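You operate a simulated robot arm through the tools that you are given. There is no shell and no other tool. Be economical: measure what you need, move in short steps, check, and stop when the job is done.

You run a simulated two-armed robot. Do the job below in one go: nothing can be reset, and whatever is moved stays where it is left.

Task
Wipe the short trunking lid clean and hand it into the tray.
Fine: Hold the lid still and rub its dust off with the orange pad; put the pad back. Pass the lid from hand to hand and lay it top up in the beige tray. Drop or topple nothing. What is to be rubbed or washed off counts as gone when no trace of it is left.

The check looks at the end state, three seconds after you hand in, the way a careful person would. Anything else that was tipped, shoved, dropped, spilled or broken makes it a failure. A push-on lid holds only when it is set on centred and level and pressed home; a screw cap is set on level and turned clockwise until tight.

Robot
Two 6-joint arms with two-finger parallel grippers on one trunk, on a base that drives. Base frame: it is fixed to the floor where the robot stands at the start and does not move with it; the origin is under the middle of the robot, x ahead of it, y to its left, z up; the surface under the hand at the start is at about z = 0.86. Lengths are in m, angles in rad, forces in N, time in s.
The left shoulder is at the start at [0.28, 0.185, 1.03], the right one opposite. With the tool pointing down near the work surface each hand reaches from about 0.56 to 0.94 m from the robot's upright axis, wherever it stands, measured 20 degrees to its own side. Places, roughly: block brush [-2, -0.75, 1]; inside of the beige tray [0.7, -0.1, 0.9]. Payload 1.57 kg a hand.
Tool frame (each hand has its own): the origin (TCP) lies between the finger pads and is the grasp point; the fingertips stand 0.03 m ahead of it; z points along the fingers, y is the line along which they close. Largest opening 0.08 m; finger width 0.017, thickness 0.012; the body of the gripper, 0.04 by 0.082 m, starts 0.08 m behind the TCP.
Orientation is told as [roll, pitch, yaw] about the base's x, y, z axes, in that order, counted from this pose: with the fingers straight down and closing along the base's y, the tool's x points along the base's -x, its y along +y and its z along -z.

Tools
- The arms move only by the tool drive_tool. It takes "left_targets", "right_targets" or both (then of equal length, played together; a hand with none holds still); each is a list of rows, each an object (a shift or turn left out is 0, a gripper value left out holds the last) with "translation": the shift along the tool's x, y, z in m, a list of three; "turn": the turn, a rotation vector about the tool's x, y, z in rad, a list of three; "fingers": the closure, from 0 (fully open) to 1 (shut). In form: [{"translation": [tx, ty, tz], "turn": [ax, ay, az], "fingers": fingers}, ...]. A call has 1 to 8 rows; each row shifts and turns the commanded pose from where the row before left it, along the tool's axes as they then stand. A row lasts 0.2 s, in which the tool goes at most 0.05 m and 0.15 rad; a call with a longer step from one row to the next is refused whole, and so is a gripper value outside its range. A pose out of reach is approached as far as the arm can. The call stops where the force on the tool passes 90 N (or 10 N more than at its start, if that is more) or the arm is blocked; 0.2 s more then pass. The fingers move at their own pace (about 0.153 m/s each) and stop on an object; they squeeze with about 40 N. The grip force told is the motor's: it shows also when the fingers shut on nothing. Time passes only in rows, and 0.2 s behind the last, so rows that do not move let the fingers close. The reply holds the time, the measured pose of the TCP, the force on the tool along the base axes, the opening and the grip force, in the units named above and with some noise, with the torque about the TCP (base axes, N m) and any sound that the robot's microphone picked up.
- Cameras (640 x 400 px; columns grow to the right, rows downward): "scene" is now at [0.2308, 0.0216, 1.4627]; the picture's right is [0.29, -0.96, 0.00], its down [-0.77, -0.24, -0.59] and it looks along [0.57, 0.18, -0.80] (base axes); focal length 263 px, centre (320, 200). "left" rides on the left gripper at [0.072, 0.007, -0.122] in its tool frame; the picture's right is [-0.09, 1.00, 0.00], its down [-0.84, -0.08, -0.54] and it looks along [-0.54, -0.05, 0.84] (tool axes); focal length 238 px, centre (320, 200). "right" rides on the right gripper at [0.072, -0.007, -0.122] in its tool frame; the picture's right is [0.09, 1.00, 0.00], its down [-0.84, 0.08, -0.54] and it looks along [-0.54, 0.05, 0.84] (tool axes); focal length 238 px, centre (320, 200). There is no depth. A picture from a camera that has moved, and an enlarged one, comes with that camera's place and axes in the base frame and with its lens.
- grab_frame(camera): a new picture of that camera. It takes no simulated time.
- lift_body(by): slides the trunk up (or, below 0, down) by that many m; the arms and the scene camera ride with it, the base frame stays. It gives what a move gives, with no picture.
- steer(legs): drives the robot by 1 to 6 legs, each [ahead, turn to the left] in m and rad, along the robot's own axes; the way and the turn of a leg run together, so that a leg with both is an arc; at most 1.5 m and 3.142 rad a leg. The arms and the cameras ride along, it lands a little off, and it stops where it bumps. It gives what a move gives.
- aim_head(pan, tilt): turns the head with the scene camera to pan (to the left, within 1.501 rad either way) and tilt (down, from -0.506 to 1.204), counted from straight ahead of the robot. It gives what a move gives.
- close_up(camera, box): a new picture of the part [left, top, right, bottom] of that camera's present view, enlarged. It takes no simulated time.
- job_done(): hands the job in; it is judged then, once.

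Work in short steps. Places have to be worked out from the pictures, the camera data and where the tool is seen: move nearer, look again, correct. Check each grasp and each placing, and mend what went wrong. You have 120 turns and 88 pictures in all, those below and enlarged ones among them. Open the grippers and draw the arms clear of the work before you hand the job in, unless the task says otherwise; then end with one line.

The tools are called after "Call:" as name(argument=value, ...) on one line, values as JSON. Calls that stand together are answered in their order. drive_tool: Moves the arms, as the interface text tells. Its arguments: {"type":"object","properties":{"left_targets":{"type":"array","items":{"type":"object","properties":{"translation":{"type":"array","items":{"type":"number"}},"turn":{"type":"array","items":{"type":"number"}},"fingers":{"type":"number"}}}},"right_targets":{"type":"array","items":{"type":"object","properties":{"translation":{"type":"array","items":{"type":"number"}},"turn":{"type":"array","items":{"type":"number"}},"fingers":{"type":"number"}}}}},"required":[]} The other tools are called the same way: lift_body (by) slides the trunk up or down; steer (legs) drives the base; aim_head (pan, tilt) turns the head that bears the scene camera; grab_frame (camera) takes a picture; close_up (camera, box) takes an enlarged picture of a part of a camera's view; job_done () hands the job in.

At the start:

```text
clock: 0.0
left_eef_pos: [0.4812, 0.4098, 1.1572]
left_orientation: [0.0, -0.001, -0.001]
left_ft_force: [0.2, -0.5, -1.1]
left_moment: [-0.01, -0.01, -0.05]
left_width: 0.08
left_finger_force: 0.0
right_eef_pos: [0.5983, -0.1147, 1.2059]
right_orientation: [-0.001, -0.001, 0.001]
right_ft_force: [-0.7, 0.0, 0.0]
right_moment: [0.04, 0.01, -0.02]
right_width: 0.08
right_finger_force: 0.0
trunk travel left (down, up): [-0.725, 0.265]
robot x, y, heading: [0.0013, 0.0001, 0.003]
head pan, tilt: [0.298, 0.934]
```

scene: 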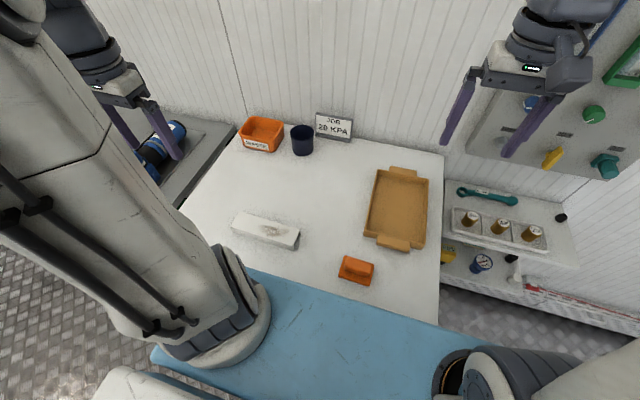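
right: 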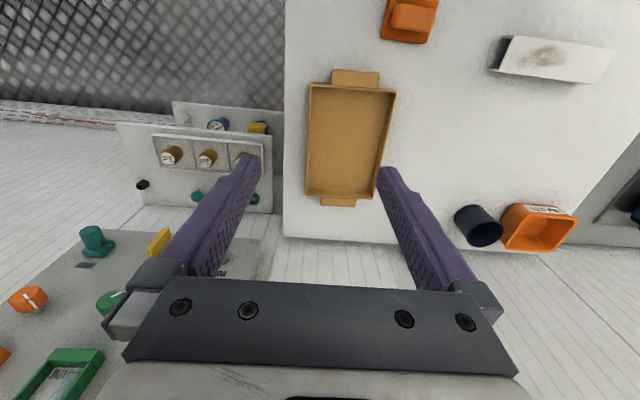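
left: 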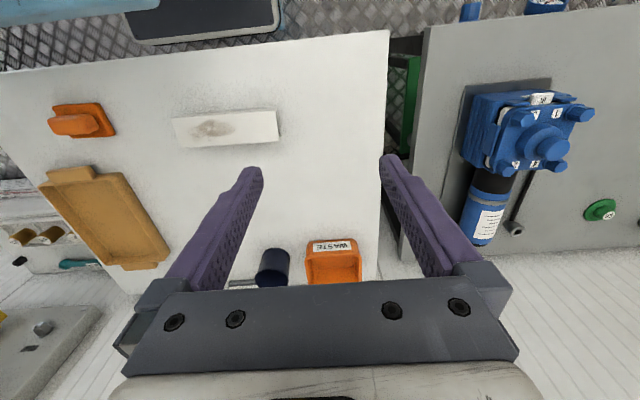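

I'll look closely at the lid, the pad and the tray before moving.

Call:
close_up(camera="scene", box=[210, 180, 450, 330])

Call:
close_up(camera="left", box=[20, 70, 340, 270])

Call:
close_up(camera="right", box=[290, 0, 640, 220])

```text
2.67 times, centred on (330, 255) of scene
camera zoom: at [0.2308, 0.0216, 1.4627], right [0.29, -0.96, 0.0], down [-0.77, -0.24, -0.59], along [0.57, 0.18, -0.8], focal length 702 px, centre (293, 53)
```

zoom: 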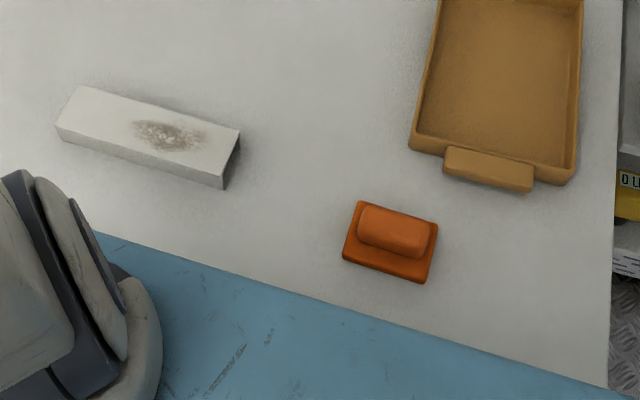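

```text
2.00 times, centred on (180, 170) of left
camera zoom: at [0.4107, 0.4164, 1.2788], right [0.09, 1.0, 0.0], down [0.84, -0.08, 0.54], along [0.54, -0.05, -0.84], focal length 477 px, centre (600, 260)
```

zoom: 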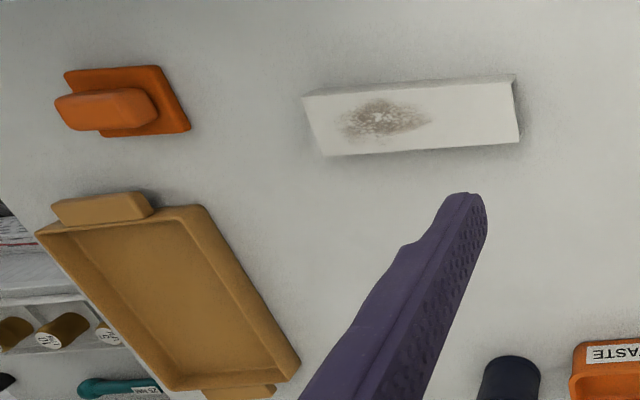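

```text
1.82 times, centred on (465, 110) of right
camera zoom: at [0.5259, -0.1232, 1.3278], right [-0.09, 1.0, 0.0], down [0.84, 0.08, 0.54], along [0.54, 0.05, -0.84], focal length 433 px, centre (56, 364)
```

zoom: 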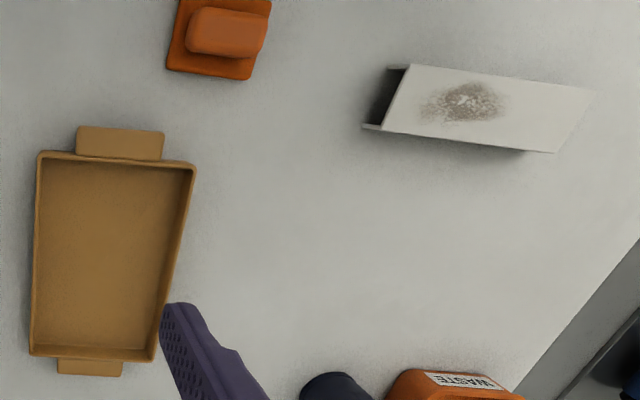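

The lid is a U-channel lying along y, roughly x 0.487–0.537, y 0.17–0.34, top z ≈ 0.892. The pad is near [0.48, 0.01] and both are close to the inner reach limit, so I back up about 9 cm.

Call:
steer(legs=[[-0.09, 0]])

```text
clock: 1.1
left_eef_pos: [0.3915, 0.4103, 1.1582]
left_orientation: [0.001, 0.0, 0.001]
left_ft_force: [0.7, -0.5, -0.8]
left_moment: [0.02, 0.0, -0.03]
left_width: 0.0798
left_finger_force: 0.1
right_eef_pos: [0.5097, -0.1151, 1.2049]
right_orientation: [-0.001, 0.002, 0.002]
right_ft_force: [0.1, 0.0, -0.2]
right_moment: [-0.04, 0.01, 0.02]
right_width: 0.08
right_finger_force: 0.2
trunk travel left (down, up): [-0.725, 0.265]
robot x, y, heading: [-0.0906, 0.0014, 0.001]
head pan, tilt: [0.298, 0.934]
```

Rotate both hands 90° so the fingers close along x, with the cameras facing outward.

Call:
drive_tool(left_targets=[{"turn": [0, 0, 0.1428]}, {"turn": [0, 0, 0.1428]}, {"turn": [0, 0, 0.1428]}, {"turn": [0, 0, 0.1428]}, {"turn": [0, 0, 0.1428]}, {"turn": [0, 0, 0.1428]}, {"turn": [0, 0, 0.1428]}, {"turn": [0, 0, 0.1428]}], right_targets=[{"turn": [0, 0, -0.1428]}, {"turn": [0, 0, -0.1428]}, {"turn": [0, 0, -0.1428]}, {"turn": [0, 0, -0.1428]}, {"turn": [0, 0, -0.1428]}, {"turn": [0, 0, -0.1428]}, {"turn": [0, 0, -0.1428]}, {"turn": [0, 0, -0.1428]}])

Call:
drive_tool(left_targets=[{"turn": [0, 0, 0.1428]}, {"turn": [0, 0, 0.1428]}, {"turn": [0, 0, 0.1428]}, {}], right_targets=[{"turn": [0, 0, -0.1428]}, {"turn": [0, 0, -0.1428]}, {"turn": [0, 0, -0.1428]}, {}])

```text
clock: 2.9
left_eef_pos: [0.3925, 0.4095, 1.1569]
left_orientation: [0.001, 0.0, -1.144]
left_ft_force: [0.1, 0.7, -0.3]
left_moment: [-0.03, 0.02, 0.02]
left_width: 0.0801
left_finger_force: 0.0
right_eef_pos: [0.507, -0.1162, 1.2056]
right_orientation: [0.0, -0.002, 1.146]
right_ft_force: [0.6, -0.1, -0.5]
right_moment: [0.03, -0.01, -0.02]
right_width: 0.0801
right_finger_force: 0.0
trunk travel left (down, up): [-0.725, 0.265]
robot x, y, heading: [-0.0872, 0.0005, 0.002]
head pan, tilt: [0.298, 0.934]
```

```text
clock: 3.9
left_eef_pos: [0.3914, 0.4093, 1.1564]
left_orientation: [0.001, -0.001, -1.572]
left_ft_force: [0.7, -0.3, -0.7]
left_moment: [-0.02, 0.0, 0.01]
left_width: 0.0799
left_finger_force: 0.1
right_eef_pos: [0.5071, -0.1171, 1.2044]
right_orientation: [0.002, -0.002, 1.575]
right_ft_force: [0.8, -0.2, 0.1]
right_moment: [0.02, 0.01, 0.02]
right_width: 0.0803
right_finger_force: 0.0
trunk travel left (down, up): [-0.725, 0.265]
robot x, y, heading: [-0.0897, 0.0007, 0.004]
head pan, tilt: [0.298, 0.934]
```

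Bring the right hand over the pad (z ≈ 1.02) and the left over the lid's left end, then look.

Call:
drive_tool(left_targets=[{"translation": [-0.0186, 0.0242, 0.0272]}, {"translation": [-0.0186, 0.0242, 0.0272]}, {"translation": [-0.0186, 0.0242, 0.0272]}, {"translation": [-0.0186, 0.0242, 0.0272]}, {"translation": [-0.0186, 0.0242, 0.0272]}, {}], right_targets=[{"translation": [-0.0255, 0.0058, 0.037]}, {"translation": [-0.0255, 0.0058, 0.037]}, {"translation": [-0.0255, 0.0058, 0.037]}, {"translation": [-0.0255, 0.0058, 0.037]}, {"translation": [-0.0255, 0.0058, 0.037]}, {}])

Call:
grab_frame(camera="right")

Call:
grab_frame(camera="left")

Call:
grab_frame(camera="scene")

```text
clock: 5.3
left_eef_pos: [0.5104, 0.3182, 1.0205]
left_orientation: [0.0, 0.001, -1.569]
left_ft_force: [0.2, 0.7, 0.7]
left_moment: [-0.03, 0.02, 0.01]
left_width: 0.08
left_finger_force: 0.0
right_eef_pos: [0.4799, 0.0097, 1.0197]
right_orientation: [0.0, 0.0, 1.571]
right_ft_force: [0.4, -0.3, 0.5]
right_moment: [-0.03, 0.03, -0.01]
right_width: 0.0799
right_finger_force: 0.0
trunk travel left (down, up): [-0.725, 0.265]
robot x, y, heading: [-0.0909, 0.0002, 0.001]
head pan, tilt: [0.298, 0.934]
```

```text
81 pictures are left
camera right: at [0.4865, -0.0613, 1.1427], right [-1.0, -0.09, 0.0], down [-0.08, 0.84, 0.54], along [-0.05, 0.54, -0.84], focal length 238 px, centre (320, 200)
```

right: 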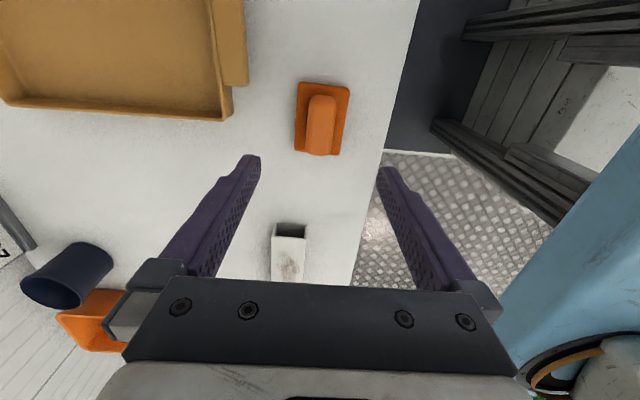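

```text
80 pictures are left
camera left: at [0.5193, 0.3908, 1.1415], right [1.0, -0.09, 0.0], down [-0.08, -0.84, 0.54], along [-0.05, -0.54, -0.84], focal length 238 px, centre (320, 200)
```

left: 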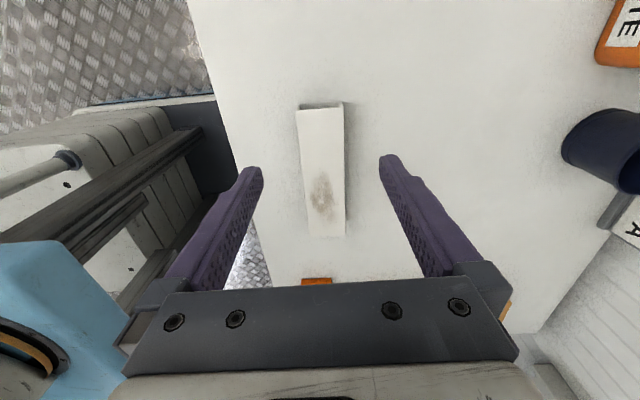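

```text
79 pictures are left
camera scene: at [0.1414, 0.022, 1.4627], right [0.3, -0.96, 0.0], down [-0.77, -0.24, -0.59], along [0.57, 0.18, -0.8], focal length 263 px, centre (320, 200)
```

scene: 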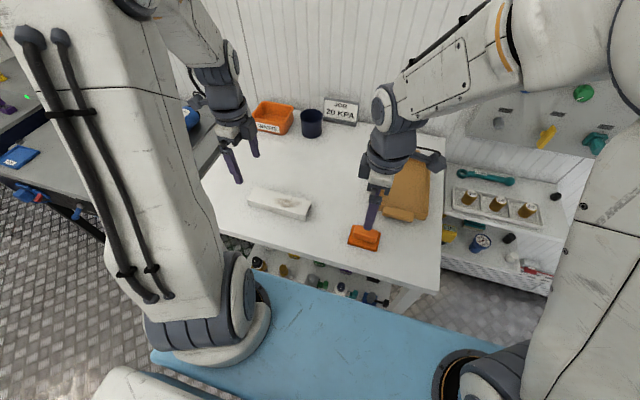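

Both hands are well placed. I zoom in on the pad to judge its heights.

Call:
close_up(camera="right", box=[270, 60, 380, 180])

Call:
close_up(camera="scene", box=[320, 190, 420, 260])

Call:
close_up(camera="left", box=[260, 80, 380, 300])

```text
3.33 times, centred on (325, 120) of right
camera zoom: at [0.4865, -0.0613, 1.1427], right [-1.0, -0.09, 0.0], down [-0.08, 0.84, 0.54], along [-0.05, 0.54, -0.84], focal length 794 px, centre (303, 467)
```

zoom: 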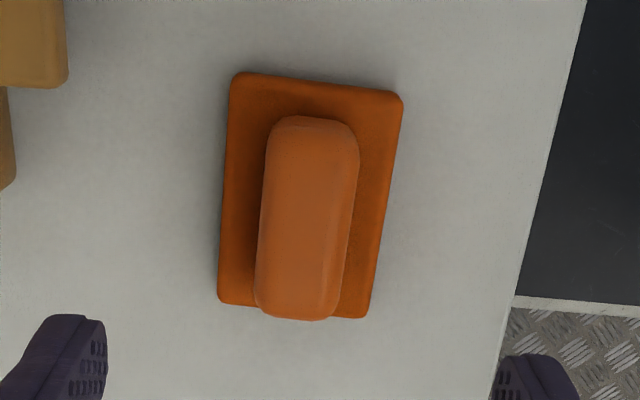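

```text
5.71 times, centred on (370, 225) of scene
camera zoom: at [0.1414, 0.022, 1.4627], right [0.3, -0.96, 0.0], down [-0.77, -0.24, -0.59], along [0.57, 0.18, -0.8], focal length 1505 px, centre (34, 57)
```

zoom: 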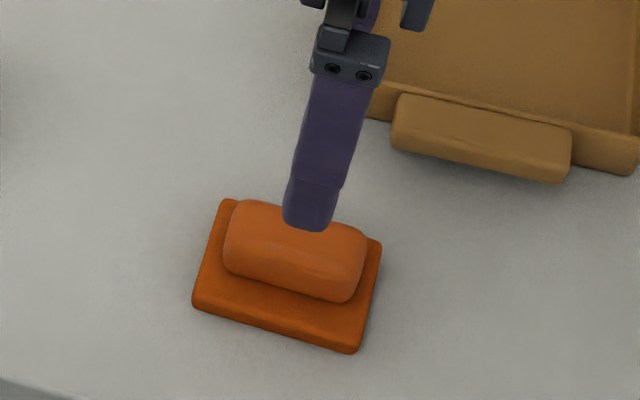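

```text
1.82 times, centred on (320, 190) of left
camera zoom: at [0.5193, 0.3908, 1.1415], right [1.0, -0.09, 0.0], down [-0.08, -0.84, 0.54], along [-0.05, -0.54, -0.84], focal length 433 px, centre (320, 218)
```

zoom: 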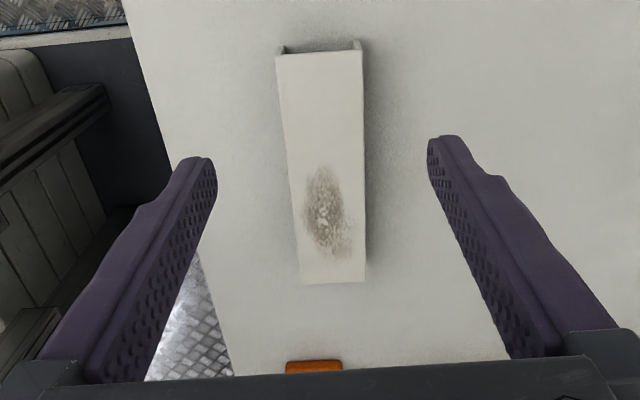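

Pad is axis-aligned, centre [0.479, 0.010], base 0.055×0.075, handle ≈ 0.031 wide. I lower the right hand with a half-closed opening of 0.05 until the tips are just above the base.

Call:
drive_tool(right_targets=[{"translation": [0, 0, 0.03], "fingers": 0.37}, {"translation": [0, 0, 0.03]}, {"translation": [0, 0, 0.03]}, {"translation": [0, 0, 0.018]}, {}])

Call:
close_up(camera="right", box=[200, 60, 440, 210])

Call:
close_up(camera="scene", box=[320, 190, 420, 260])

```text
clock: 6.5
left_eef_pos: [0.5124, 0.3176, 1.0213]
left_orientation: [-0.001, 0.001, -1.569]
left_ft_force: [-0.1, 0.7, 0.9]
left_moment: [0.01, -0.02, -0.03]
left_width: 0.0802
left_finger_force: 0.0
right_eef_pos: [0.4795, 0.0108, 0.9103]
right_orientation: [0.0, 0.002, 1.572]
right_ft_force: [-0.1, 0.0, -0.4]
right_moment: [-0.01, 0.01, -0.02]
right_width: 0.0503
right_finger_force: 0.0
trunk travel left (down, up): [-0.725, 0.265]
robot x, y, heading: [-0.0911, -0.004, 0.003]
head pan, tilt: [0.298, 0.934]
```

```text
2.67 times, centred on (320, 135) of right
camera zoom: at [0.4867, -0.0608, 1.0335], right [-1.0, -0.09, 0.0], down [-0.08, 0.84, 0.54], along [-0.05, 0.54, -0.84], focal length 636 px, centre (320, 373)
```

zoom: 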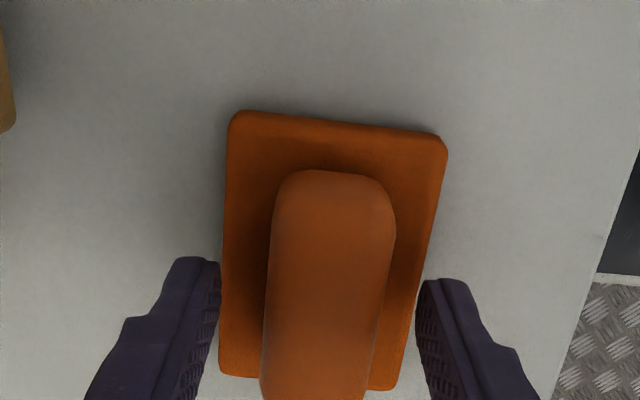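

```text
5.71 times, centred on (370, 225) of scene
camera zoom: at [0.1411, 0.0219, 1.4627], right [0.3, -0.96, 0.0], down [-0.77, -0.24, -0.59], along [0.57, 0.18, -0.8], focal length 1505 px, centre (34, 57)
```

zoom: 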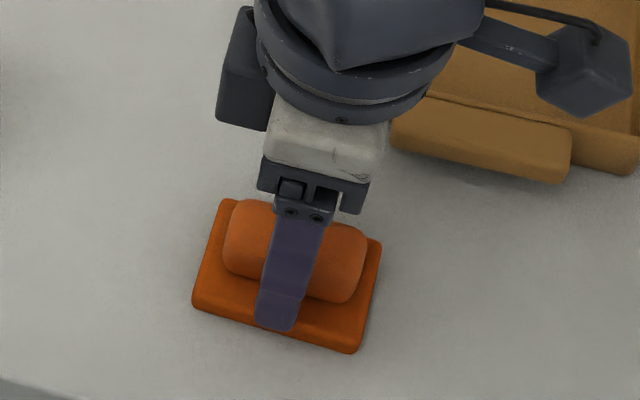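

The handle top seems only ~0.887, so I lower in small steps until the tips nearly touch the base.

Call:
drive_tool(right_targets=[{"translation": [0, 0, 0.003]}, {}])

Call:
drive_tool(right_targets=[{"translation": [0, 0, 0.003]}, {}])

Call:
close_up(camera="right", box=[200, 60, 440, 210])

```text
clock: 7.1
left_eef_pos: [0.5113, 0.3191, 1.0204]
left_orientation: [0.0, 0.0, -1.569]
left_ft_force: [0.0, -0.4, -0.1]
left_moment: [0.03, -0.02, 0.01]
left_width: 0.0802
left_finger_force: 0.1
right_eef_pos: [0.4786, 0.0112, 0.9084]
right_orientation: [0.001, 0.001, 1.571]
right_ft_force: [0.2, 0.0, 0.7]
right_moment: [0.05, 0.0, -0.03]
right_width: 0.0504
right_finger_force: 0.1
trunk travel left (down, up): [-0.725, 0.265]
robot x, y, heading: [-0.0922, -0.0003, 0.005]
head pan, tilt: [0.298, 0.934]
```

```text
clock: 7.7
left_eef_pos: [0.5103, 0.319, 1.0196]
left_orientation: [-0.001, -0.001, -1.57]
left_ft_force: [-0.8, -0.6, -0.8]
left_moment: [0.02, 0.03, 0.05]
left_width: 0.0799
left_finger_force: 0.0
right_eef_pos: [0.4779, 0.0123, 0.9049]
right_orientation: [0.001, 0.0, 1.571]
right_ft_force: [0.0, 0.4, 0.6]
right_moment: [-0.01, 0.0, 0.03]
right_width: 0.0502
right_finger_force: 0.1
trunk travel left (down, up): [-0.725, 0.265]
robot x, y, heading: [-0.0902, -0.003, 0.002]
head pan, tilt: [0.298, 0.934]
```

```text
2.67 times, centred on (320, 135) of right
camera zoom: at [0.4858, -0.0603, 1.0278], right [-1.0, -0.09, 0.0], down [-0.08, 0.84, 0.54], along [-0.05, 0.54, -0.84], focal length 636 px, centre (320, 373)
```

zoom: 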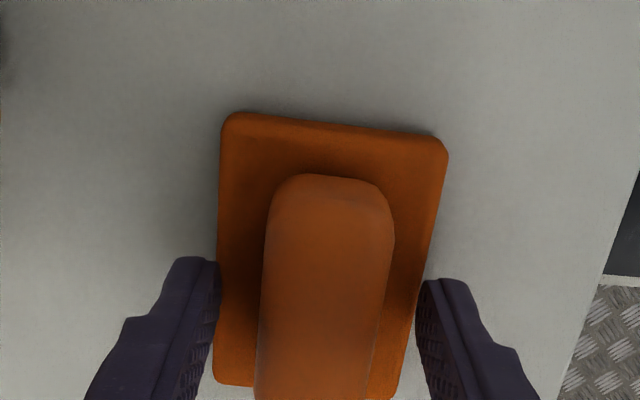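

No contact yet, tips at about 0.875. I close and check the width (0.031 would be the handle).

Call:
drive_tool(right_targets=[{"fingers": 0.5}, {"fingers": 1}, {}, {}])

Call:
close_up(camera="scene", box=[320, 190, 420, 260])

```text
clock: 8.7
left_eef_pos: [0.5123, 0.3194, 1.0208]
left_orientation: [0.001, 0.001, -1.569]
left_ft_force: [0.3, -0.2, 0.6]
left_moment: [0.02, -0.01, 0.01]
left_width: 0.0799
left_finger_force: 0.1
right_eef_pos: [0.4792, 0.0111, 0.9048]
right_orientation: [0.0, 0.0, 1.57]
right_ft_force: [-0.4, -0.2, 0.4]
right_moment: [0.0, -0.01, -0.01]
right_width: 0.0269
right_finger_force: 37.3
trunk travel left (down, up): [-0.725, 0.265]
robot x, y, heading: [-0.0929, -0.0004, -0.0]
head pan, tilt: [0.298, 0.934]
```

```text
5.71 times, centred on (370, 225) of scene
camera zoom: at [0.141, 0.0218, 1.4627], right [0.3, -0.96, 0.0], down [-0.77, -0.24, -0.59], along [0.57, 0.18, -0.8], focal length 1505 px, centre (34, 57)
```

zoom: 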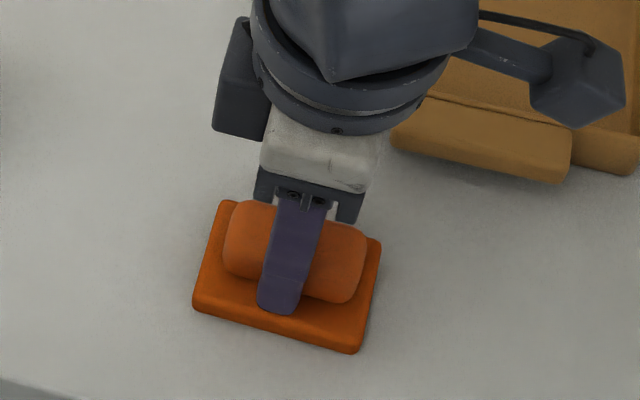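

Pad handle is gripped. Now the left hand descends over the lid's left end and closes.

Call:
drive_tool(left_targets=[{"translation": [0, 0, 0.04]}, {"translation": [0, 0, 0.04]}, {"translation": [0, 0, 0.03]}, {"translation": [0, 0, 0.012]}, {}])

Call:
close_up(camera="left", box=[200, 60, 440, 280])

```text
clock: 9.9
left_eef_pos: [0.5114, 0.3163, 0.8983]
left_orientation: [-0.001, 0.0, -1.568]
left_ft_force: [-0.5, 0.2, 0.0]
left_moment: [0.0, 0.01, 0.0]
left_width: 0.08
left_finger_force: 0.1
right_eef_pos: [0.4785, 0.0112, 0.9043]
right_orientation: [0.002, 0.0, 1.572]
right_ft_force: [0.6, 0.1, 0.1]
right_moment: [0.0, -0.01, -0.01]
right_width: 0.0266
right_finger_force: 37.5
trunk travel left (down, up): [-0.725, 0.265]
robot x, y, heading: [-0.0842, 0.0029, -0.0]
head pan, tilt: [0.298, 0.934]
```

```text
1.82 times, centred on (320, 170) of left
camera zoom: at [0.5192, 0.3888, 1.02], right [1.0, -0.09, 0.0], down [-0.08, -0.84, 0.54], along [-0.05, -0.54, -0.84], focal length 433 px, centre (320, 254)
```

zoom: 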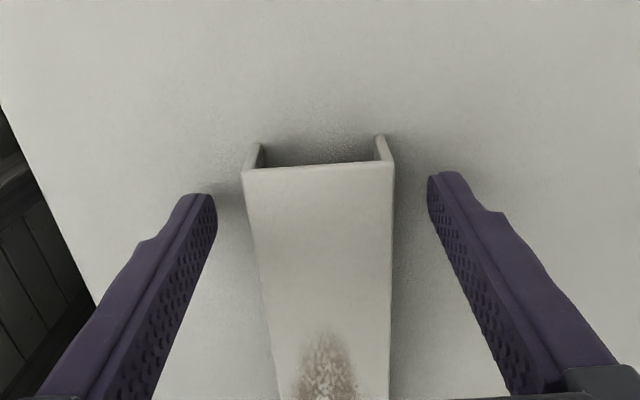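

Nicely straddled, with the lid end at y ≈ 0.338. I shift 2 mm and close.

Call:
drive_tool(left_targets=[{"translation": [0, 0.002, 0]}, {"fingers": 0.3}, {"fingers": 1}, {}, {}])

Call:
close_up(camera="left", box=[200, 60, 440, 280])

Call:
close_up(camera="scene", box=[220, 150, 420, 270])

```text
clock: 11.1
left_eef_pos: [0.5135, 0.317, 0.8983]
left_orientation: [0.001, -0.001, -1.567]
left_ft_force: [-0.2, 0.9, 0.1]
left_moment: [-0.02, 0.03, -0.05]
left_width: 0.0493
left_finger_force: 39.8
right_eef_pos: [0.4792, 0.012, 0.9049]
right_orientation: [0.001, -0.001, 1.572]
right_ft_force: [0.0, -0.1, 0.1]
right_moment: [-0.01, 0.01, 0.04]
right_width: 0.0266
right_finger_force: 37.6
trunk travel left (down, up): [-0.725, 0.265]
robot x, y, heading: [-0.0925, 0.0017, 0.002]
head pan, tilt: [0.298, 0.934]
```

```text
1.82 times, centred on (320, 170) of left
camera zoom: at [0.5216, 0.3891, 1.0202], right [1.0, -0.09, 0.0], down [-0.08, -0.84, 0.54], along [-0.05, -0.54, -0.84], focal length 433 px, centre (320, 254)
```

zoom: 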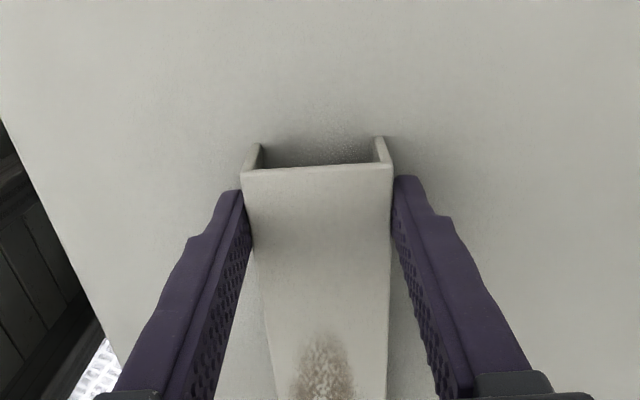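

```text
3.20 times, centred on (320, 210) of scene
camera zoom: at [0.1411, 0.0219, 1.4627], right [0.3, -0.96, 0.0], down [-0.77, -0.24, -0.59], along [0.57, 0.18, -0.8], focal length 843 px, centre (320, 168)
```

zoom: 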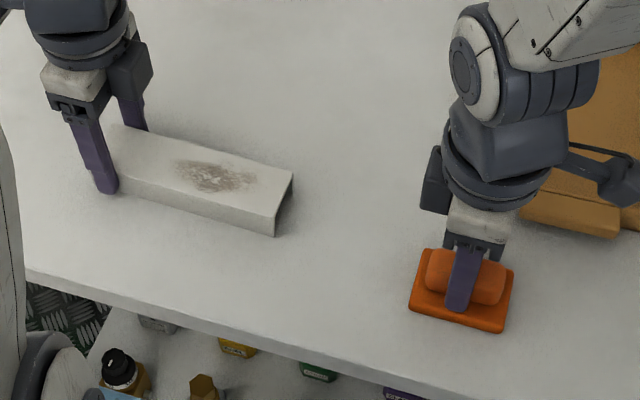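

Lid is held (0.049 wide). The upright left wrist's front block could bump the right wrist while rubbing up to y ≈ 0.28, so I open slightly, lean the left hand outward 0.4 rad about its closing axis and regrip.

Call:
drive_tool(left_targets=[{"fingers": 0.25}, {}, {"translation": [0.006, 0, -0.002]}, {"turn": [0, -0.134, 0]}, {"turn": [0, -0.134, 0]}, {"turn": [0, -0.134, 0]}, {}])

Call:
drive_tool(left_targets=[{"fingers": 1}, {}, {}], right_targets=[{"translation": [0, 0, -0.03]}, {"translation": [0, 0, -0.03]}, {"translation": [0, 0, -0.02]}])

Call:
grab_frame(camera="scene")

Call:
close_up(camera="left", box=[200, 60, 440, 280])

```text
clock: 12.7
left_eef_pos: [0.5145, 0.3235, 0.9009]
left_orientation: [0.0, -0.403, -1.57]
left_ft_force: [0.1, 0.0, -1.1]
left_moment: [-0.04, 0.06, -0.02]
left_width: 0.0598
left_finger_force: 0.0
right_eef_pos: [0.4787, 0.0112, 0.9054]
right_orientation: [0.0, 0.001, 1.57]
right_ft_force: [1.0, 0.0, -0.3]
right_moment: [0.01, 0.01, 0.03]
right_width: 0.0269
right_finger_force: 37.2
trunk travel left (down, up): [-0.725, 0.265]
robot x, y, heading: [-0.0907, -0.0005, 0.0]
head pan, tilt: [0.298, 0.934]
```

```text
clock: 13.5
left_eef_pos: [0.5158, 0.3229, 0.9011]
left_orientation: [0.0, -0.403, -1.569]
left_ft_force: [-0.1, 0.2, 1.3]
left_moment: [-0.23, 0.09, -0.09]
left_width: 0.0497
left_finger_force: 39.7
right_eef_pos: [0.4779, 0.0109, 0.9876]
right_orientation: [-0.001, 0.0, 1.572]
right_ft_force: [0.0, 0.2, -0.7]
right_moment: [0.0, 0.01, -0.01]
right_width: 0.0266
right_finger_force: 37.7
trunk travel left (down, up): [-0.725, 0.265]
robot x, y, heading: [-0.0884, -0.0016, 0.004]
head pan, tilt: [0.298, 0.934]
```

```text
68 pictures are left
camera scene: at [0.1411, 0.0219, 1.4627], right [0.3, -0.96, 0.0], down [-0.77, -0.24, -0.59], along [0.57, 0.18, -0.8], focal length 263 px, centre (320, 200)
```

scene: 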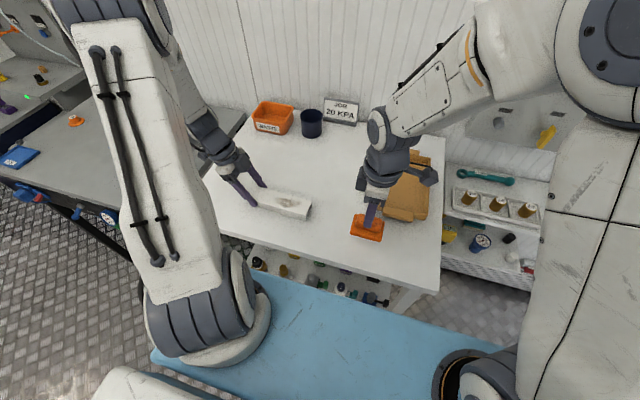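

```text
1.82 times, centred on (320, 170) of left
camera zoom: at [0.5223, 0.4372, 0.9849], right [1.0, -0.08, 0.04], down [-0.08, -0.56, 0.83], along [-0.05, -0.83, -0.56], focal length 433 px, centre (320, 254)
```

zoom: 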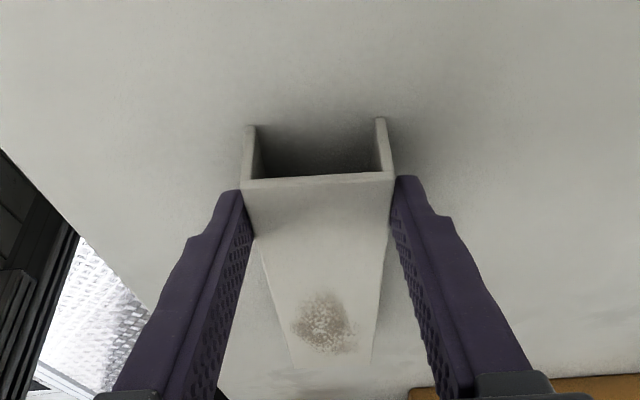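

Pad lifted and lid regripped with room to work. I move the pad over the lid.

Call:
drive_tool(right_targets=[{"translation": [-0.034, -0.0062, 0]}, {"translation": [-0.034, -0.0062, 0]}, {"translation": [-0.034, -0.0062, 0]}, {"translation": [-0.034, -0.0062, 0]}, {"translation": [-0.034, -0.0062, 0]}, {"translation": [-0.034, -0.0062, 0]}, {"translation": [0, 0, 0.03]}, {}])

Call:
close_up(camera="scene", box=[180, 110, 400, 242])

Call:
grab_frame(camera="right")

```text
clock: 15.3
left_eef_pos: [0.5136, 0.3242, 0.901]
left_orientation: [0.001, -0.399, -1.567]
left_ft_force: [4.8, 4.7, -23.4]
left_moment: [0.37, 0.15, 0.04]
left_width: 0.0495
left_finger_force: 40.4
right_eef_pos: [0.5174, 0.2153, 0.9614]
right_orientation: [-0.007, -0.009, 1.571]
right_ft_force: [-13.1, -11.0, 60.5]
right_moment: [-0.54, 0.51, 0.14]
right_width: 0.0269
right_finger_force: 37.4
trunk travel left (down, up): [-0.725, 0.265]
robot x, y, heading: [-0.0907, 0.0004, 0.004]
head pan, tilt: [0.298, 0.934]
```

```text
2.91 times, centred on (290, 176) of scene
camera zoom: at [0.1393, 0.0211, 1.4637], right [0.3, -0.96, 0.0], down [-0.77, -0.24, -0.6], along [0.57, 0.18, -0.8], focal length 766 px, centre (407, 270)
```

zoom: 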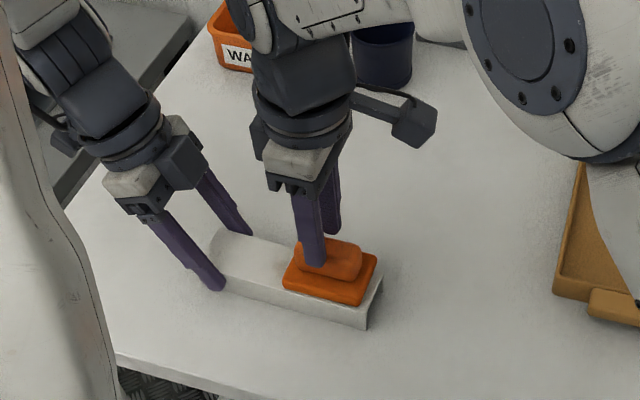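

```text
65 pictures are left
camera right: at [0.5233, 0.1423, 1.0843], right [-1.0, -0.09, -0.01], down [-0.08, 0.83, 0.55], along [-0.04, 0.55, -0.84], focal length 238 px, centre (320, 200)
```

right: 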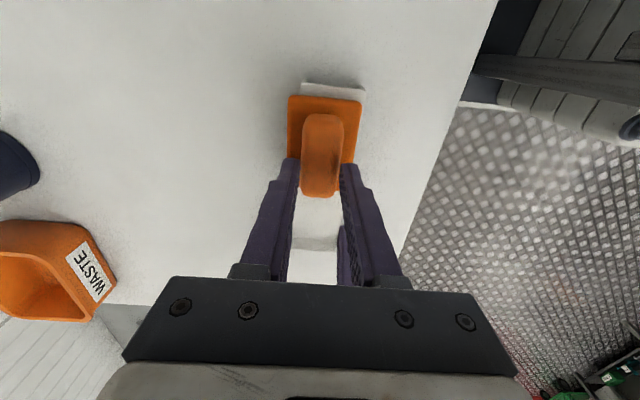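

Contact came early (60 N at TCP z 0.961), higher than expected. I ease up a little and look closely.

Call:
drive_tool(right_targets=[{"translation": [0, 0, -0.006]}, {}])

Call:
close_up(camera="scene", box=[240, 165, 340, 227])

Call:
close_up(camera="right", box=[240, 70, 400, 270])

Call:
grab_frame(camera="left")

```text
clock: 15.9
left_eef_pos: [0.5137, 0.3242, 0.9018]
left_orientation: [-0.001, -0.403, -1.569]
left_ft_force: [-1.1, 3.4, -7.5]
left_moment: [0.15, -0.13, -0.04]
left_width: 0.0496
left_finger_force: 40.4
right_eef_pos: [0.5181, 0.2149, 0.9625]
right_orientation: [-0.004, -0.007, 1.572]
right_ft_force: [1.7, 3.0, 24.8]
right_moment: [0.31, -0.25, 0.03]
right_width: 0.027
right_finger_force: 37.4
trunk travel left (down, up): [-0.725, 0.265]
robot x, y, heading: [-0.0892, -0.0005, -0.001]
head pan, tilt: [0.298, 0.934]
```

```text
6.40 times, centred on (290, 196) of scene
camera zoom: at [0.1405, 0.0221, 1.4627], right [0.3, -0.96, 0.0], down [-0.77, -0.24, -0.59], along [0.57, 0.18, -0.8], focal length 1686 px, centre (512, 226)
```

zoom: 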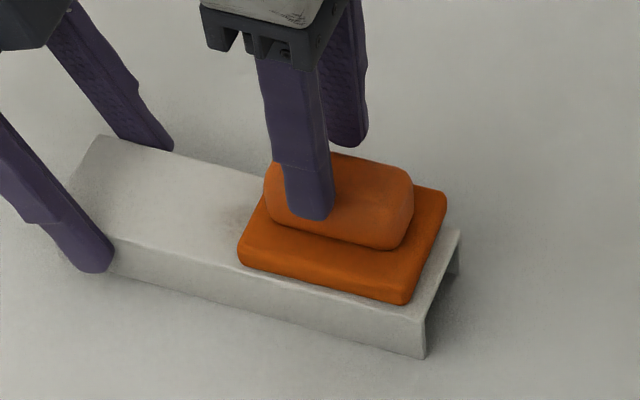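

```text
2.00 times, centred on (320, 170) of right
camera zoom: at [0.524, 0.1431, 1.0846], right [-1.0, -0.09, 0.0], down [-0.08, 0.83, 0.55], along [-0.05, 0.54, -0.84], focal length 477 px, centre (320, 260)
```

zoom: 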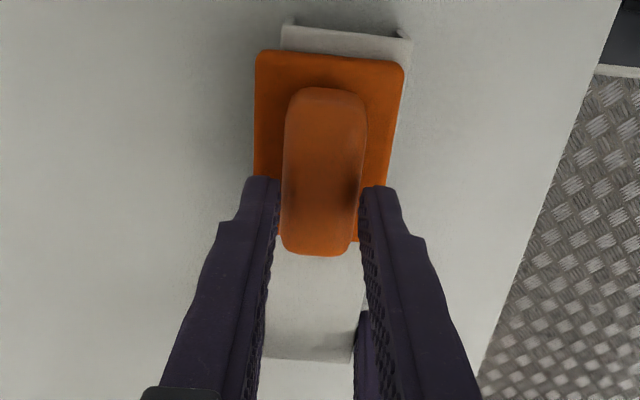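

```text
62 pictures are left
camera left: at [0.5216, 0.4375, 0.9852], right [1.0, -0.08, 0.04], down [-0.08, -0.56, 0.83], along [-0.05, -0.83, -0.56], focal length 238 px, centre (320, 200)
```

left: 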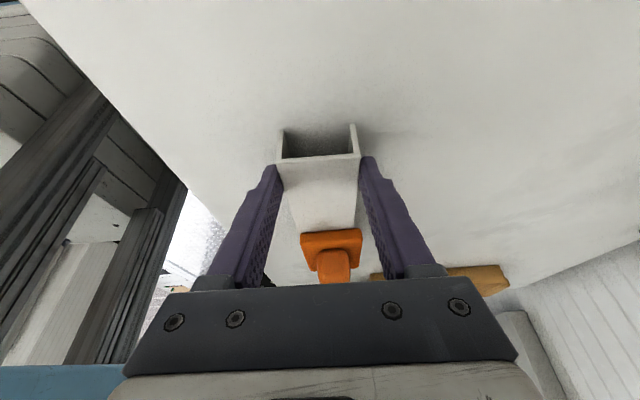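

The pad is flat on the lid but has slid down in the fingers (tips at ~0.932 near the handle top, ~0.934). I open a little, lower the hand back to the base of the handle and regrip.

Call:
drive_tool(right_targets=[{"fingers": 0.5}, {}, {"translation": [0, 0, 0.008]}, {"translation": [0, 0, 0.006]}, {}])

```text
clock: 17.1
left_eef_pos: [0.515, 0.3241, 0.9018]
left_orientation: [0.001, -0.403, -1.57]
left_ft_force: [-0.9, -1.2, 4.3]
left_moment: [-0.69, -0.08, -0.14]
left_width: 0.0493
left_finger_force: 39.9
right_eef_pos: [0.5169, 0.2127, 0.9481]
right_orientation: [0.001, 0.0, 1.571]
right_ft_force: [0.5, 0.5, -0.5]
right_moment: [0.01, -0.01, -0.04]
right_width: 0.0401
right_finger_force: 0.2
trunk travel left (down, up): [-0.725, 0.265]
robot x, y, heading: [-0.0933, -0.0007, -0.001]
head pan, tilt: [0.298, 0.934]
```

Call:
drive_tool(right_targets=[{"translation": [0, 0, 0.006]}, {"translation": [0, 0, 0.003]}, {}])

Call:
close_up(camera="scene", box=[240, 165, 340, 227])

Call:
close_up(camera="right", box=[240, 70, 400, 270])

```text
clock: 17.9
left_eef_pos: [0.5148, 0.3232, 0.902]
left_orientation: [0.0, -0.402, -1.569]
left_ft_force: [-1.1, -1.2, 4.4]
left_moment: [-0.35, -0.06, -0.17]
left_width: 0.0494
left_finger_force: 40.5
right_eef_pos: [0.5151, 0.2157, 0.9382]
right_orientation: [-0.001, -0.001, 1.572]
right_ft_force: [-0.4, -0.7, -0.1]
right_moment: [0.01, 0.0, 0.0]
right_width: 0.04
right_finger_force: 0.1
trunk travel left (down, up): [-0.725, 0.265]
robot x, y, heading: [-0.0918, -0.0003, 0.003]
head pan, tilt: [0.298, 0.934]
```

```text
6.40 times, centred on (290, 196) of scene
camera zoom: at [0.1408, 0.0218, 1.4628], right [0.3, -0.96, 0.0], down [-0.77, -0.24, -0.59], along [0.57, 0.18, -0.8], focal length 1686 px, centre (512, 226)
```

zoom: 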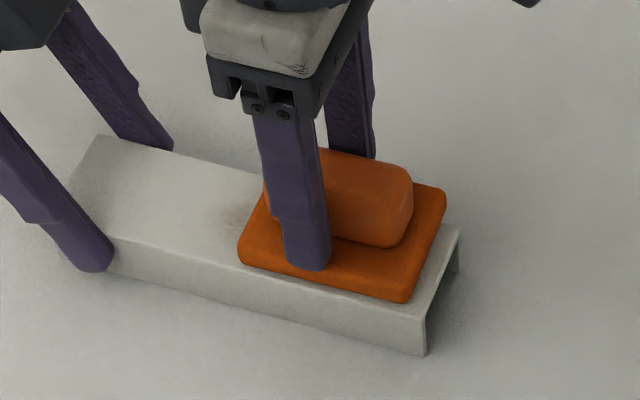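

```text
2.00 times, centred on (320, 170) of right
camera zoom: at [0.5232, 0.1436, 1.0615], right [-1.0, -0.09, 0.0], down [-0.08, 0.84, 0.54], along [-0.05, 0.54, -0.84], focal length 477 px, centre (320, 260)
```

zoom: 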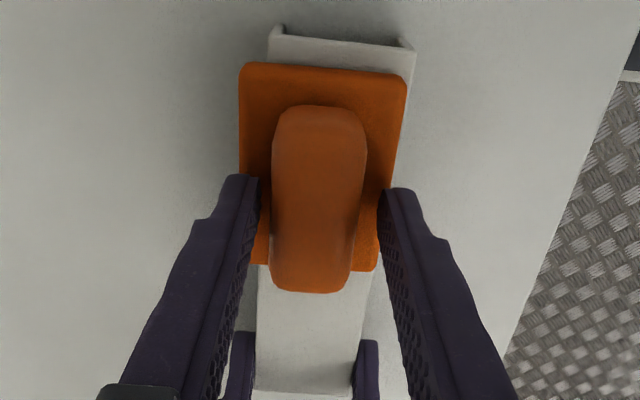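

Finger tips are at the handle base; the hand sits ~5 mm off-centre so I shift and grip.

Call:
drive_tool(right_targets=[{"translation": [0.004, 0, 0.001]}, {"fingers": 1}, {}, {}])

```text
clock: 18.9
left_eef_pos: [0.5155, 0.323, 0.9014]
left_orientation: [0.002, -0.401, -1.569]
left_ft_force: [-1.8, -0.4, 2.9]
left_moment: [0.02, -0.1, -0.04]
left_width: 0.0493
left_finger_force: 40.1
right_eef_pos: [0.5169, 0.2111, 0.9375]
right_orientation: [0.0, 0.0, 1.571]
right_ft_force: [0.5, -1.0, 1.0]
right_moment: [0.03, 0.04, -0.03]
right_width: 0.0267
right_finger_force: 37.5
trunk travel left (down, up): [-0.725, 0.265]
robot x, y, heading: [-0.0881, 0.0021, 0.003]
head pan, tilt: [0.298, 0.934]
```

Press ~2–3 mm and start rubbing gently along y.

Call:
drive_tool(right_targets=[{"translation": [0, 0, 0.003]}, {"translation": [-0.012, 0, 0]}, {"translation": [-0.012, 0, 0]}, {"translation": [-0.01, 0, 0]}, {"translation": [0.012, 0, 0]}, {"translation": [0.012, 0, 0]}, {"translation": [0.012, 0, 0]}])

Call:
close_up(camera="scene", box=[220, 130, 360, 227])

```text
clock: 20.5
left_eef_pos: [0.5129, 0.319, 0.9021]
left_orientation: [-0.005, -0.412, -1.569]
left_ft_force: [1.0, -28.6, -2.1]
left_moment: [-0.97, 0.01, 0.19]
left_width: 0.0491
left_finger_force: 40.2
right_eef_pos: [0.5161, 0.2118, 0.9377]
right_orientation: [-0.008, -0.011, 1.571]
right_ft_force: [-2.8, 20.2, 25.8]
right_moment: [0.48, 0.29, -0.1]
right_width: 0.0267
right_finger_force: 36.8
trunk travel left (down, up): [-0.725, 0.265]
robot x, y, heading: [-0.0843, -0.0012, -0.001]
head pan, tilt: [0.298, 0.934]
```

```text
4.12 times, centred on (290, 178) of scene
camera zoom: at [0.1402, 0.0212, 1.463], right [0.3, -0.96, 0.0], down [-0.77, -0.24, -0.59], along [0.57, 0.18, -0.8], focal length 1086 px, centre (444, 289)
```

zoom: 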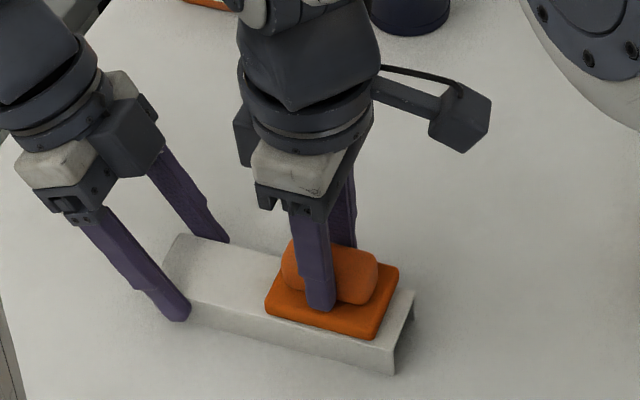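

Rubbing works; the uncovered area already looks clean. A few more strokes over the full dust range.

Call:
drive_tool(right_targets=[{"translation": [-0.012, 0, -0.001]}, {"translation": [-0.012, 0, 0]}, {"translation": [-0.012, 0, 0]}, {"translation": [-0.004, 0, 0]}, {"translation": [0.013, 0, 0]}, {"translation": [0.013, 0, 0]}, {"translation": [0.013, 0, 0]}, {}])

Call:
drive_tool(right_targets=[{"translation": [-0.012, 0, 0]}, {"translation": [-0.012, 0, 0]}, {"translation": [-0.012, 0, 0]}, {"translation": [-0.004, 0, 0]}, {"translation": [0.013, 0, 0]}, {"translation": [0.013, 0, 0]}, {"translation": [0.013, 0, 0]}, {}])

Call:
drive_tool(right_targets=[{"translation": [0, 0, -0.008]}, {"translation": [0, 0, -0.012]}, {"translation": [0, 0, -0.015]}, {"translation": [0, 0, -0.015]}, {}])

Call:
close_up(camera="scene", box=[220, 130, 360, 227])

Call:
grab_frame(camera="right")

```text
clock: 22.3
left_eef_pos: [0.5142, 0.3211, 0.9018]
left_orientation: [-0.003, -0.408, -1.57]
left_ft_force: [1.4, -20.4, 7.2]
left_moment: [-1.27, 0.0, 0.21]
left_width: 0.0493
left_finger_force: 40.3
right_eef_pos: [0.5155, 0.21, 0.9367]
right_orientation: [-0.001, -0.004, 1.571]
right_ft_force: [-1.1, 12.8, 14.7]
right_moment: [0.4, 0.11, -0.02]
right_width: 0.0265
right_finger_force: 37.1
trunk travel left (down, up): [-0.725, 0.265]
robot x, y, heading: [-0.094, 0.0015, -0.002]
head pan, tilt: [0.298, 0.934]
```

```text
clock: 24.1
left_eef_pos: [0.5142, 0.3205, 0.9027]
left_orientation: [-0.003, -0.405, -1.569]
left_ft_force: [1.7, -11.4, 12.3]
left_moment: [-1.42, 0.0, 0.14]
left_width: 0.0492
left_finger_force: 39.8
right_eef_pos: [0.515, 0.2098, 0.9374]
right_orientation: [0.001, 0.0, 1.572]
right_ft_force: [-0.3, 5.0, 5.9]
right_moment: [0.25, 0.0, 0.03]
right_width: 0.0266
right_finger_force: 37.3
trunk travel left (down, up): [-0.725, 0.265]
robot x, y, heading: [-0.0905, 0.0009, -0.0]
head pan, tilt: [0.298, 0.934]
```

```text
clock: 25.3
left_eef_pos: [0.5141, 0.3241, 0.9026]
left_orientation: [0.001, -0.404, -1.568]
left_ft_force: [-5.3, -0.5, 14.8]
left_moment: [-0.15, 0.3, -0.07]
left_width: 0.0492
left_finger_force: 40.0
right_eef_pos: [0.515, 0.2109, 0.9877]
right_orientation: [-0.001, -0.001, 1.573]
right_ft_force: [0.5, -0.2, -0.3]
right_moment: [-0.01, 0.0, 0.01]
right_width: 0.0267
right_finger_force: 38.2
trunk travel left (down, up): [-0.725, 0.265]
robot x, y, heading: [-0.0886, -0.0042, 0.001]
head pan, tilt: [0.298, 0.934]
```

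```text
4.12 times, centred on (290, 178) of scene
camera zoom: at [0.1403, 0.0216, 1.4629], right [0.3, -0.96, 0.0], down [-0.77, -0.24, -0.59], along [0.57, 0.18, -0.8], focal length 1086 px, centre (444, 289)
```

zoom: 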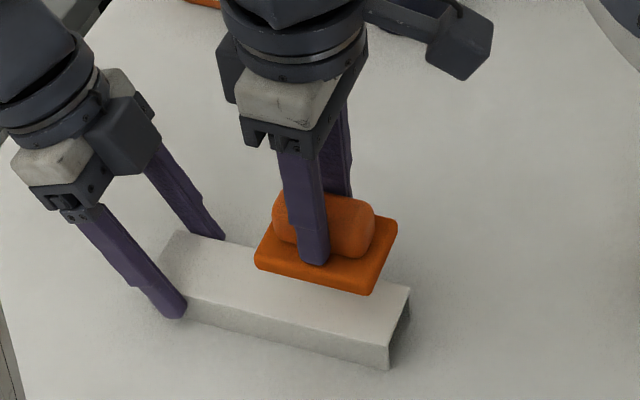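

```text
57 pictures are left
camera right: at [0.5222, 0.1397, 1.1096], right [-1.0, -0.09, 0.0], down [-0.08, 0.84, 0.54], along [-0.05, 0.54, -0.84], focal length 238 px, centre (320, 200)
```

right: 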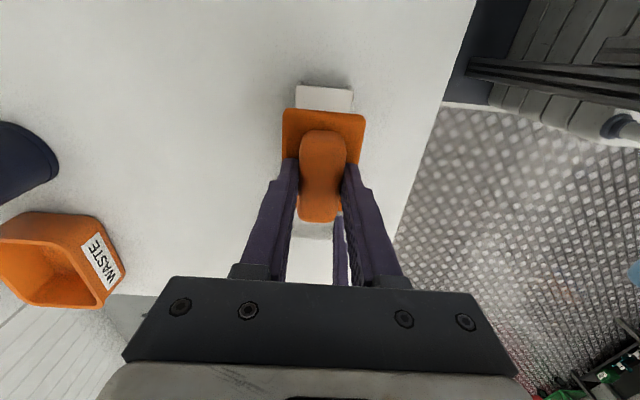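

Part of the lid I can see is clean. I check how firmly the pad sits in the fingers before carrying it.

Call:
close_up(camera="scene", box=[260, 150, 330, 200])

Call:
drive_tool(right_targets=[{"translation": [0.008, 0, 0]}, {"translation": [0.015, 0, 0]}, {"translation": [0.02, 0, 0]}, {"translation": [0.02, 0, 0]}, {"translation": [0.015, 0, 0]}, {"translation": [0.008, 0, 0]}, {}])

Call:
close_up(camera="scene", box=[230, 140, 370, 237])

Call:
close_up(camera="right", box=[240, 70, 400, 270])

```text
8.00 times, centred on (295, 175) of scene
camera zoom: at [0.1403, 0.0216, 1.4629], right [0.3, -0.96, 0.0], down [-0.77, -0.24, -0.59], along [0.57, 0.18, -0.8], focal length 2107 px, centre (520, 400)
```

zoom: 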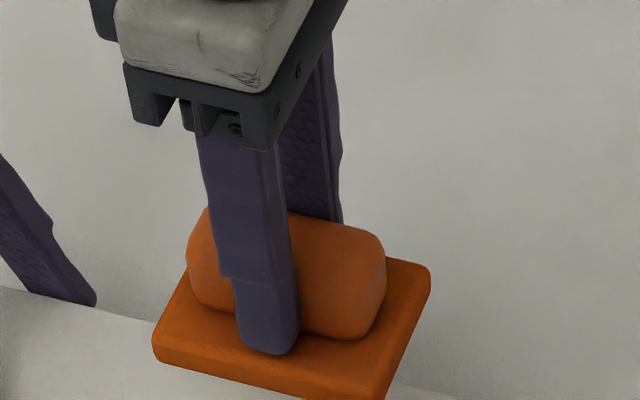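

```text
clock: 26.9
left_eef_pos: [0.5144, 0.3229, 0.9021]
left_orientation: [0.002, -0.402, -1.568]
left_ft_force: [-2.7, 1.7, 13.5]
left_moment: [0.05, 0.06, -0.03]
left_width: 0.0493
left_finger_force: 40.4
right_eef_pos: [0.5167, 0.1237, 0.9879]
right_orientation: [-0.001, -0.001, 1.57]
right_ft_force: [-0.7, 0.1, -0.7]
right_moment: [-0.02, 0.03, -0.02]
right_width: 0.0264
right_finger_force: 37.2
trunk travel left (down, up): [-0.725, 0.265]
robot x, y, heading: [-0.0904, -0.0023, 0.003]
head pan, tilt: [0.298, 0.934]
```

```text
4.12 times, centred on (300, 188) of scene
camera zoom: at [0.1405, 0.0217, 1.4629], right [0.3, -0.96, 0.0], down [-0.77, -0.24, -0.59], along [0.57, 0.18, -0.8], focal length 1086 px, centre (402, 247)
```

zoom: 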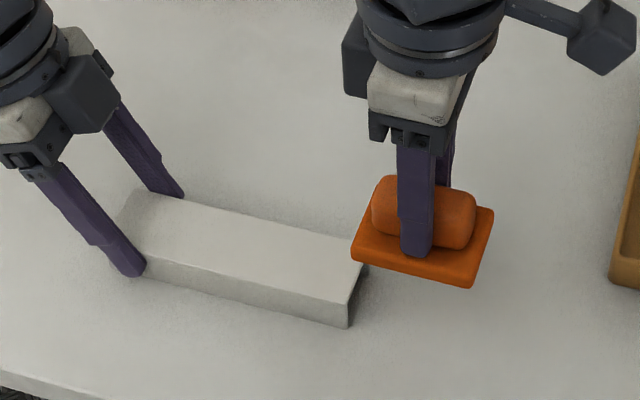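

```text
2.00 times, centred on (320, 170) of right
camera zoom: at [0.5231, 0.0524, 1.1104], right [-1.0, -0.09, 0.0], down [-0.08, 0.84, 0.54], along [-0.05, 0.54, -0.84], focal length 477 px, centre (320, 260)
```

zoom: 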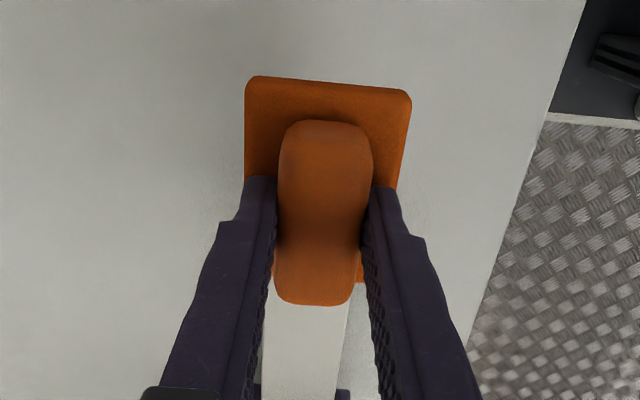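

The pad now sits firm and the lid looks clean. I zoom into the lid for any remaining trace.

Call:
close_up(camera="scene", box=[250, 175, 320, 225])

Call:
close_up(camera="left", box=[270, 130, 370, 280])

```text
8.00 times, centred on (285, 200) of scene
camera zoom: at [0.1405, 0.0217, 1.4629], right [0.3, -0.96, 0.0], down [-0.77, -0.24, -0.59], along [0.57, 0.18, -0.8], focal length 2107 px, centre (600, 200)
```

zoom: 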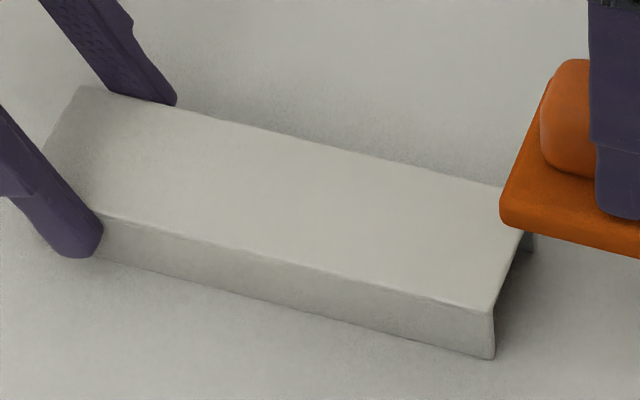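

```text
2.67 times, centred on (320, 205) of left
camera zoom: at [0.5221, 0.4372, 0.9855], right [1.0, -0.08, 0.04], down [-0.08, -0.56, 0.83], along [-0.05, -0.83, -0.56], focal length 636 px, centre (320, 187)
```

zoom: 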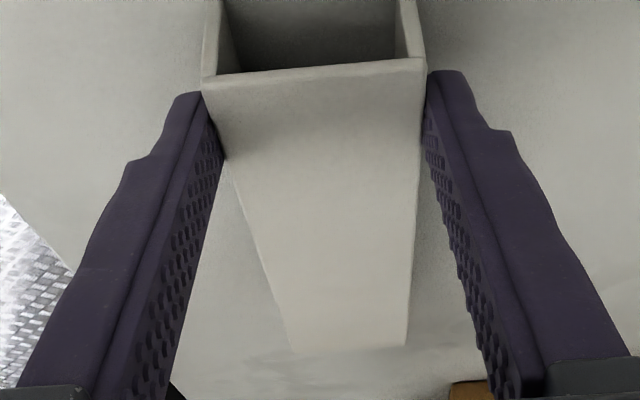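

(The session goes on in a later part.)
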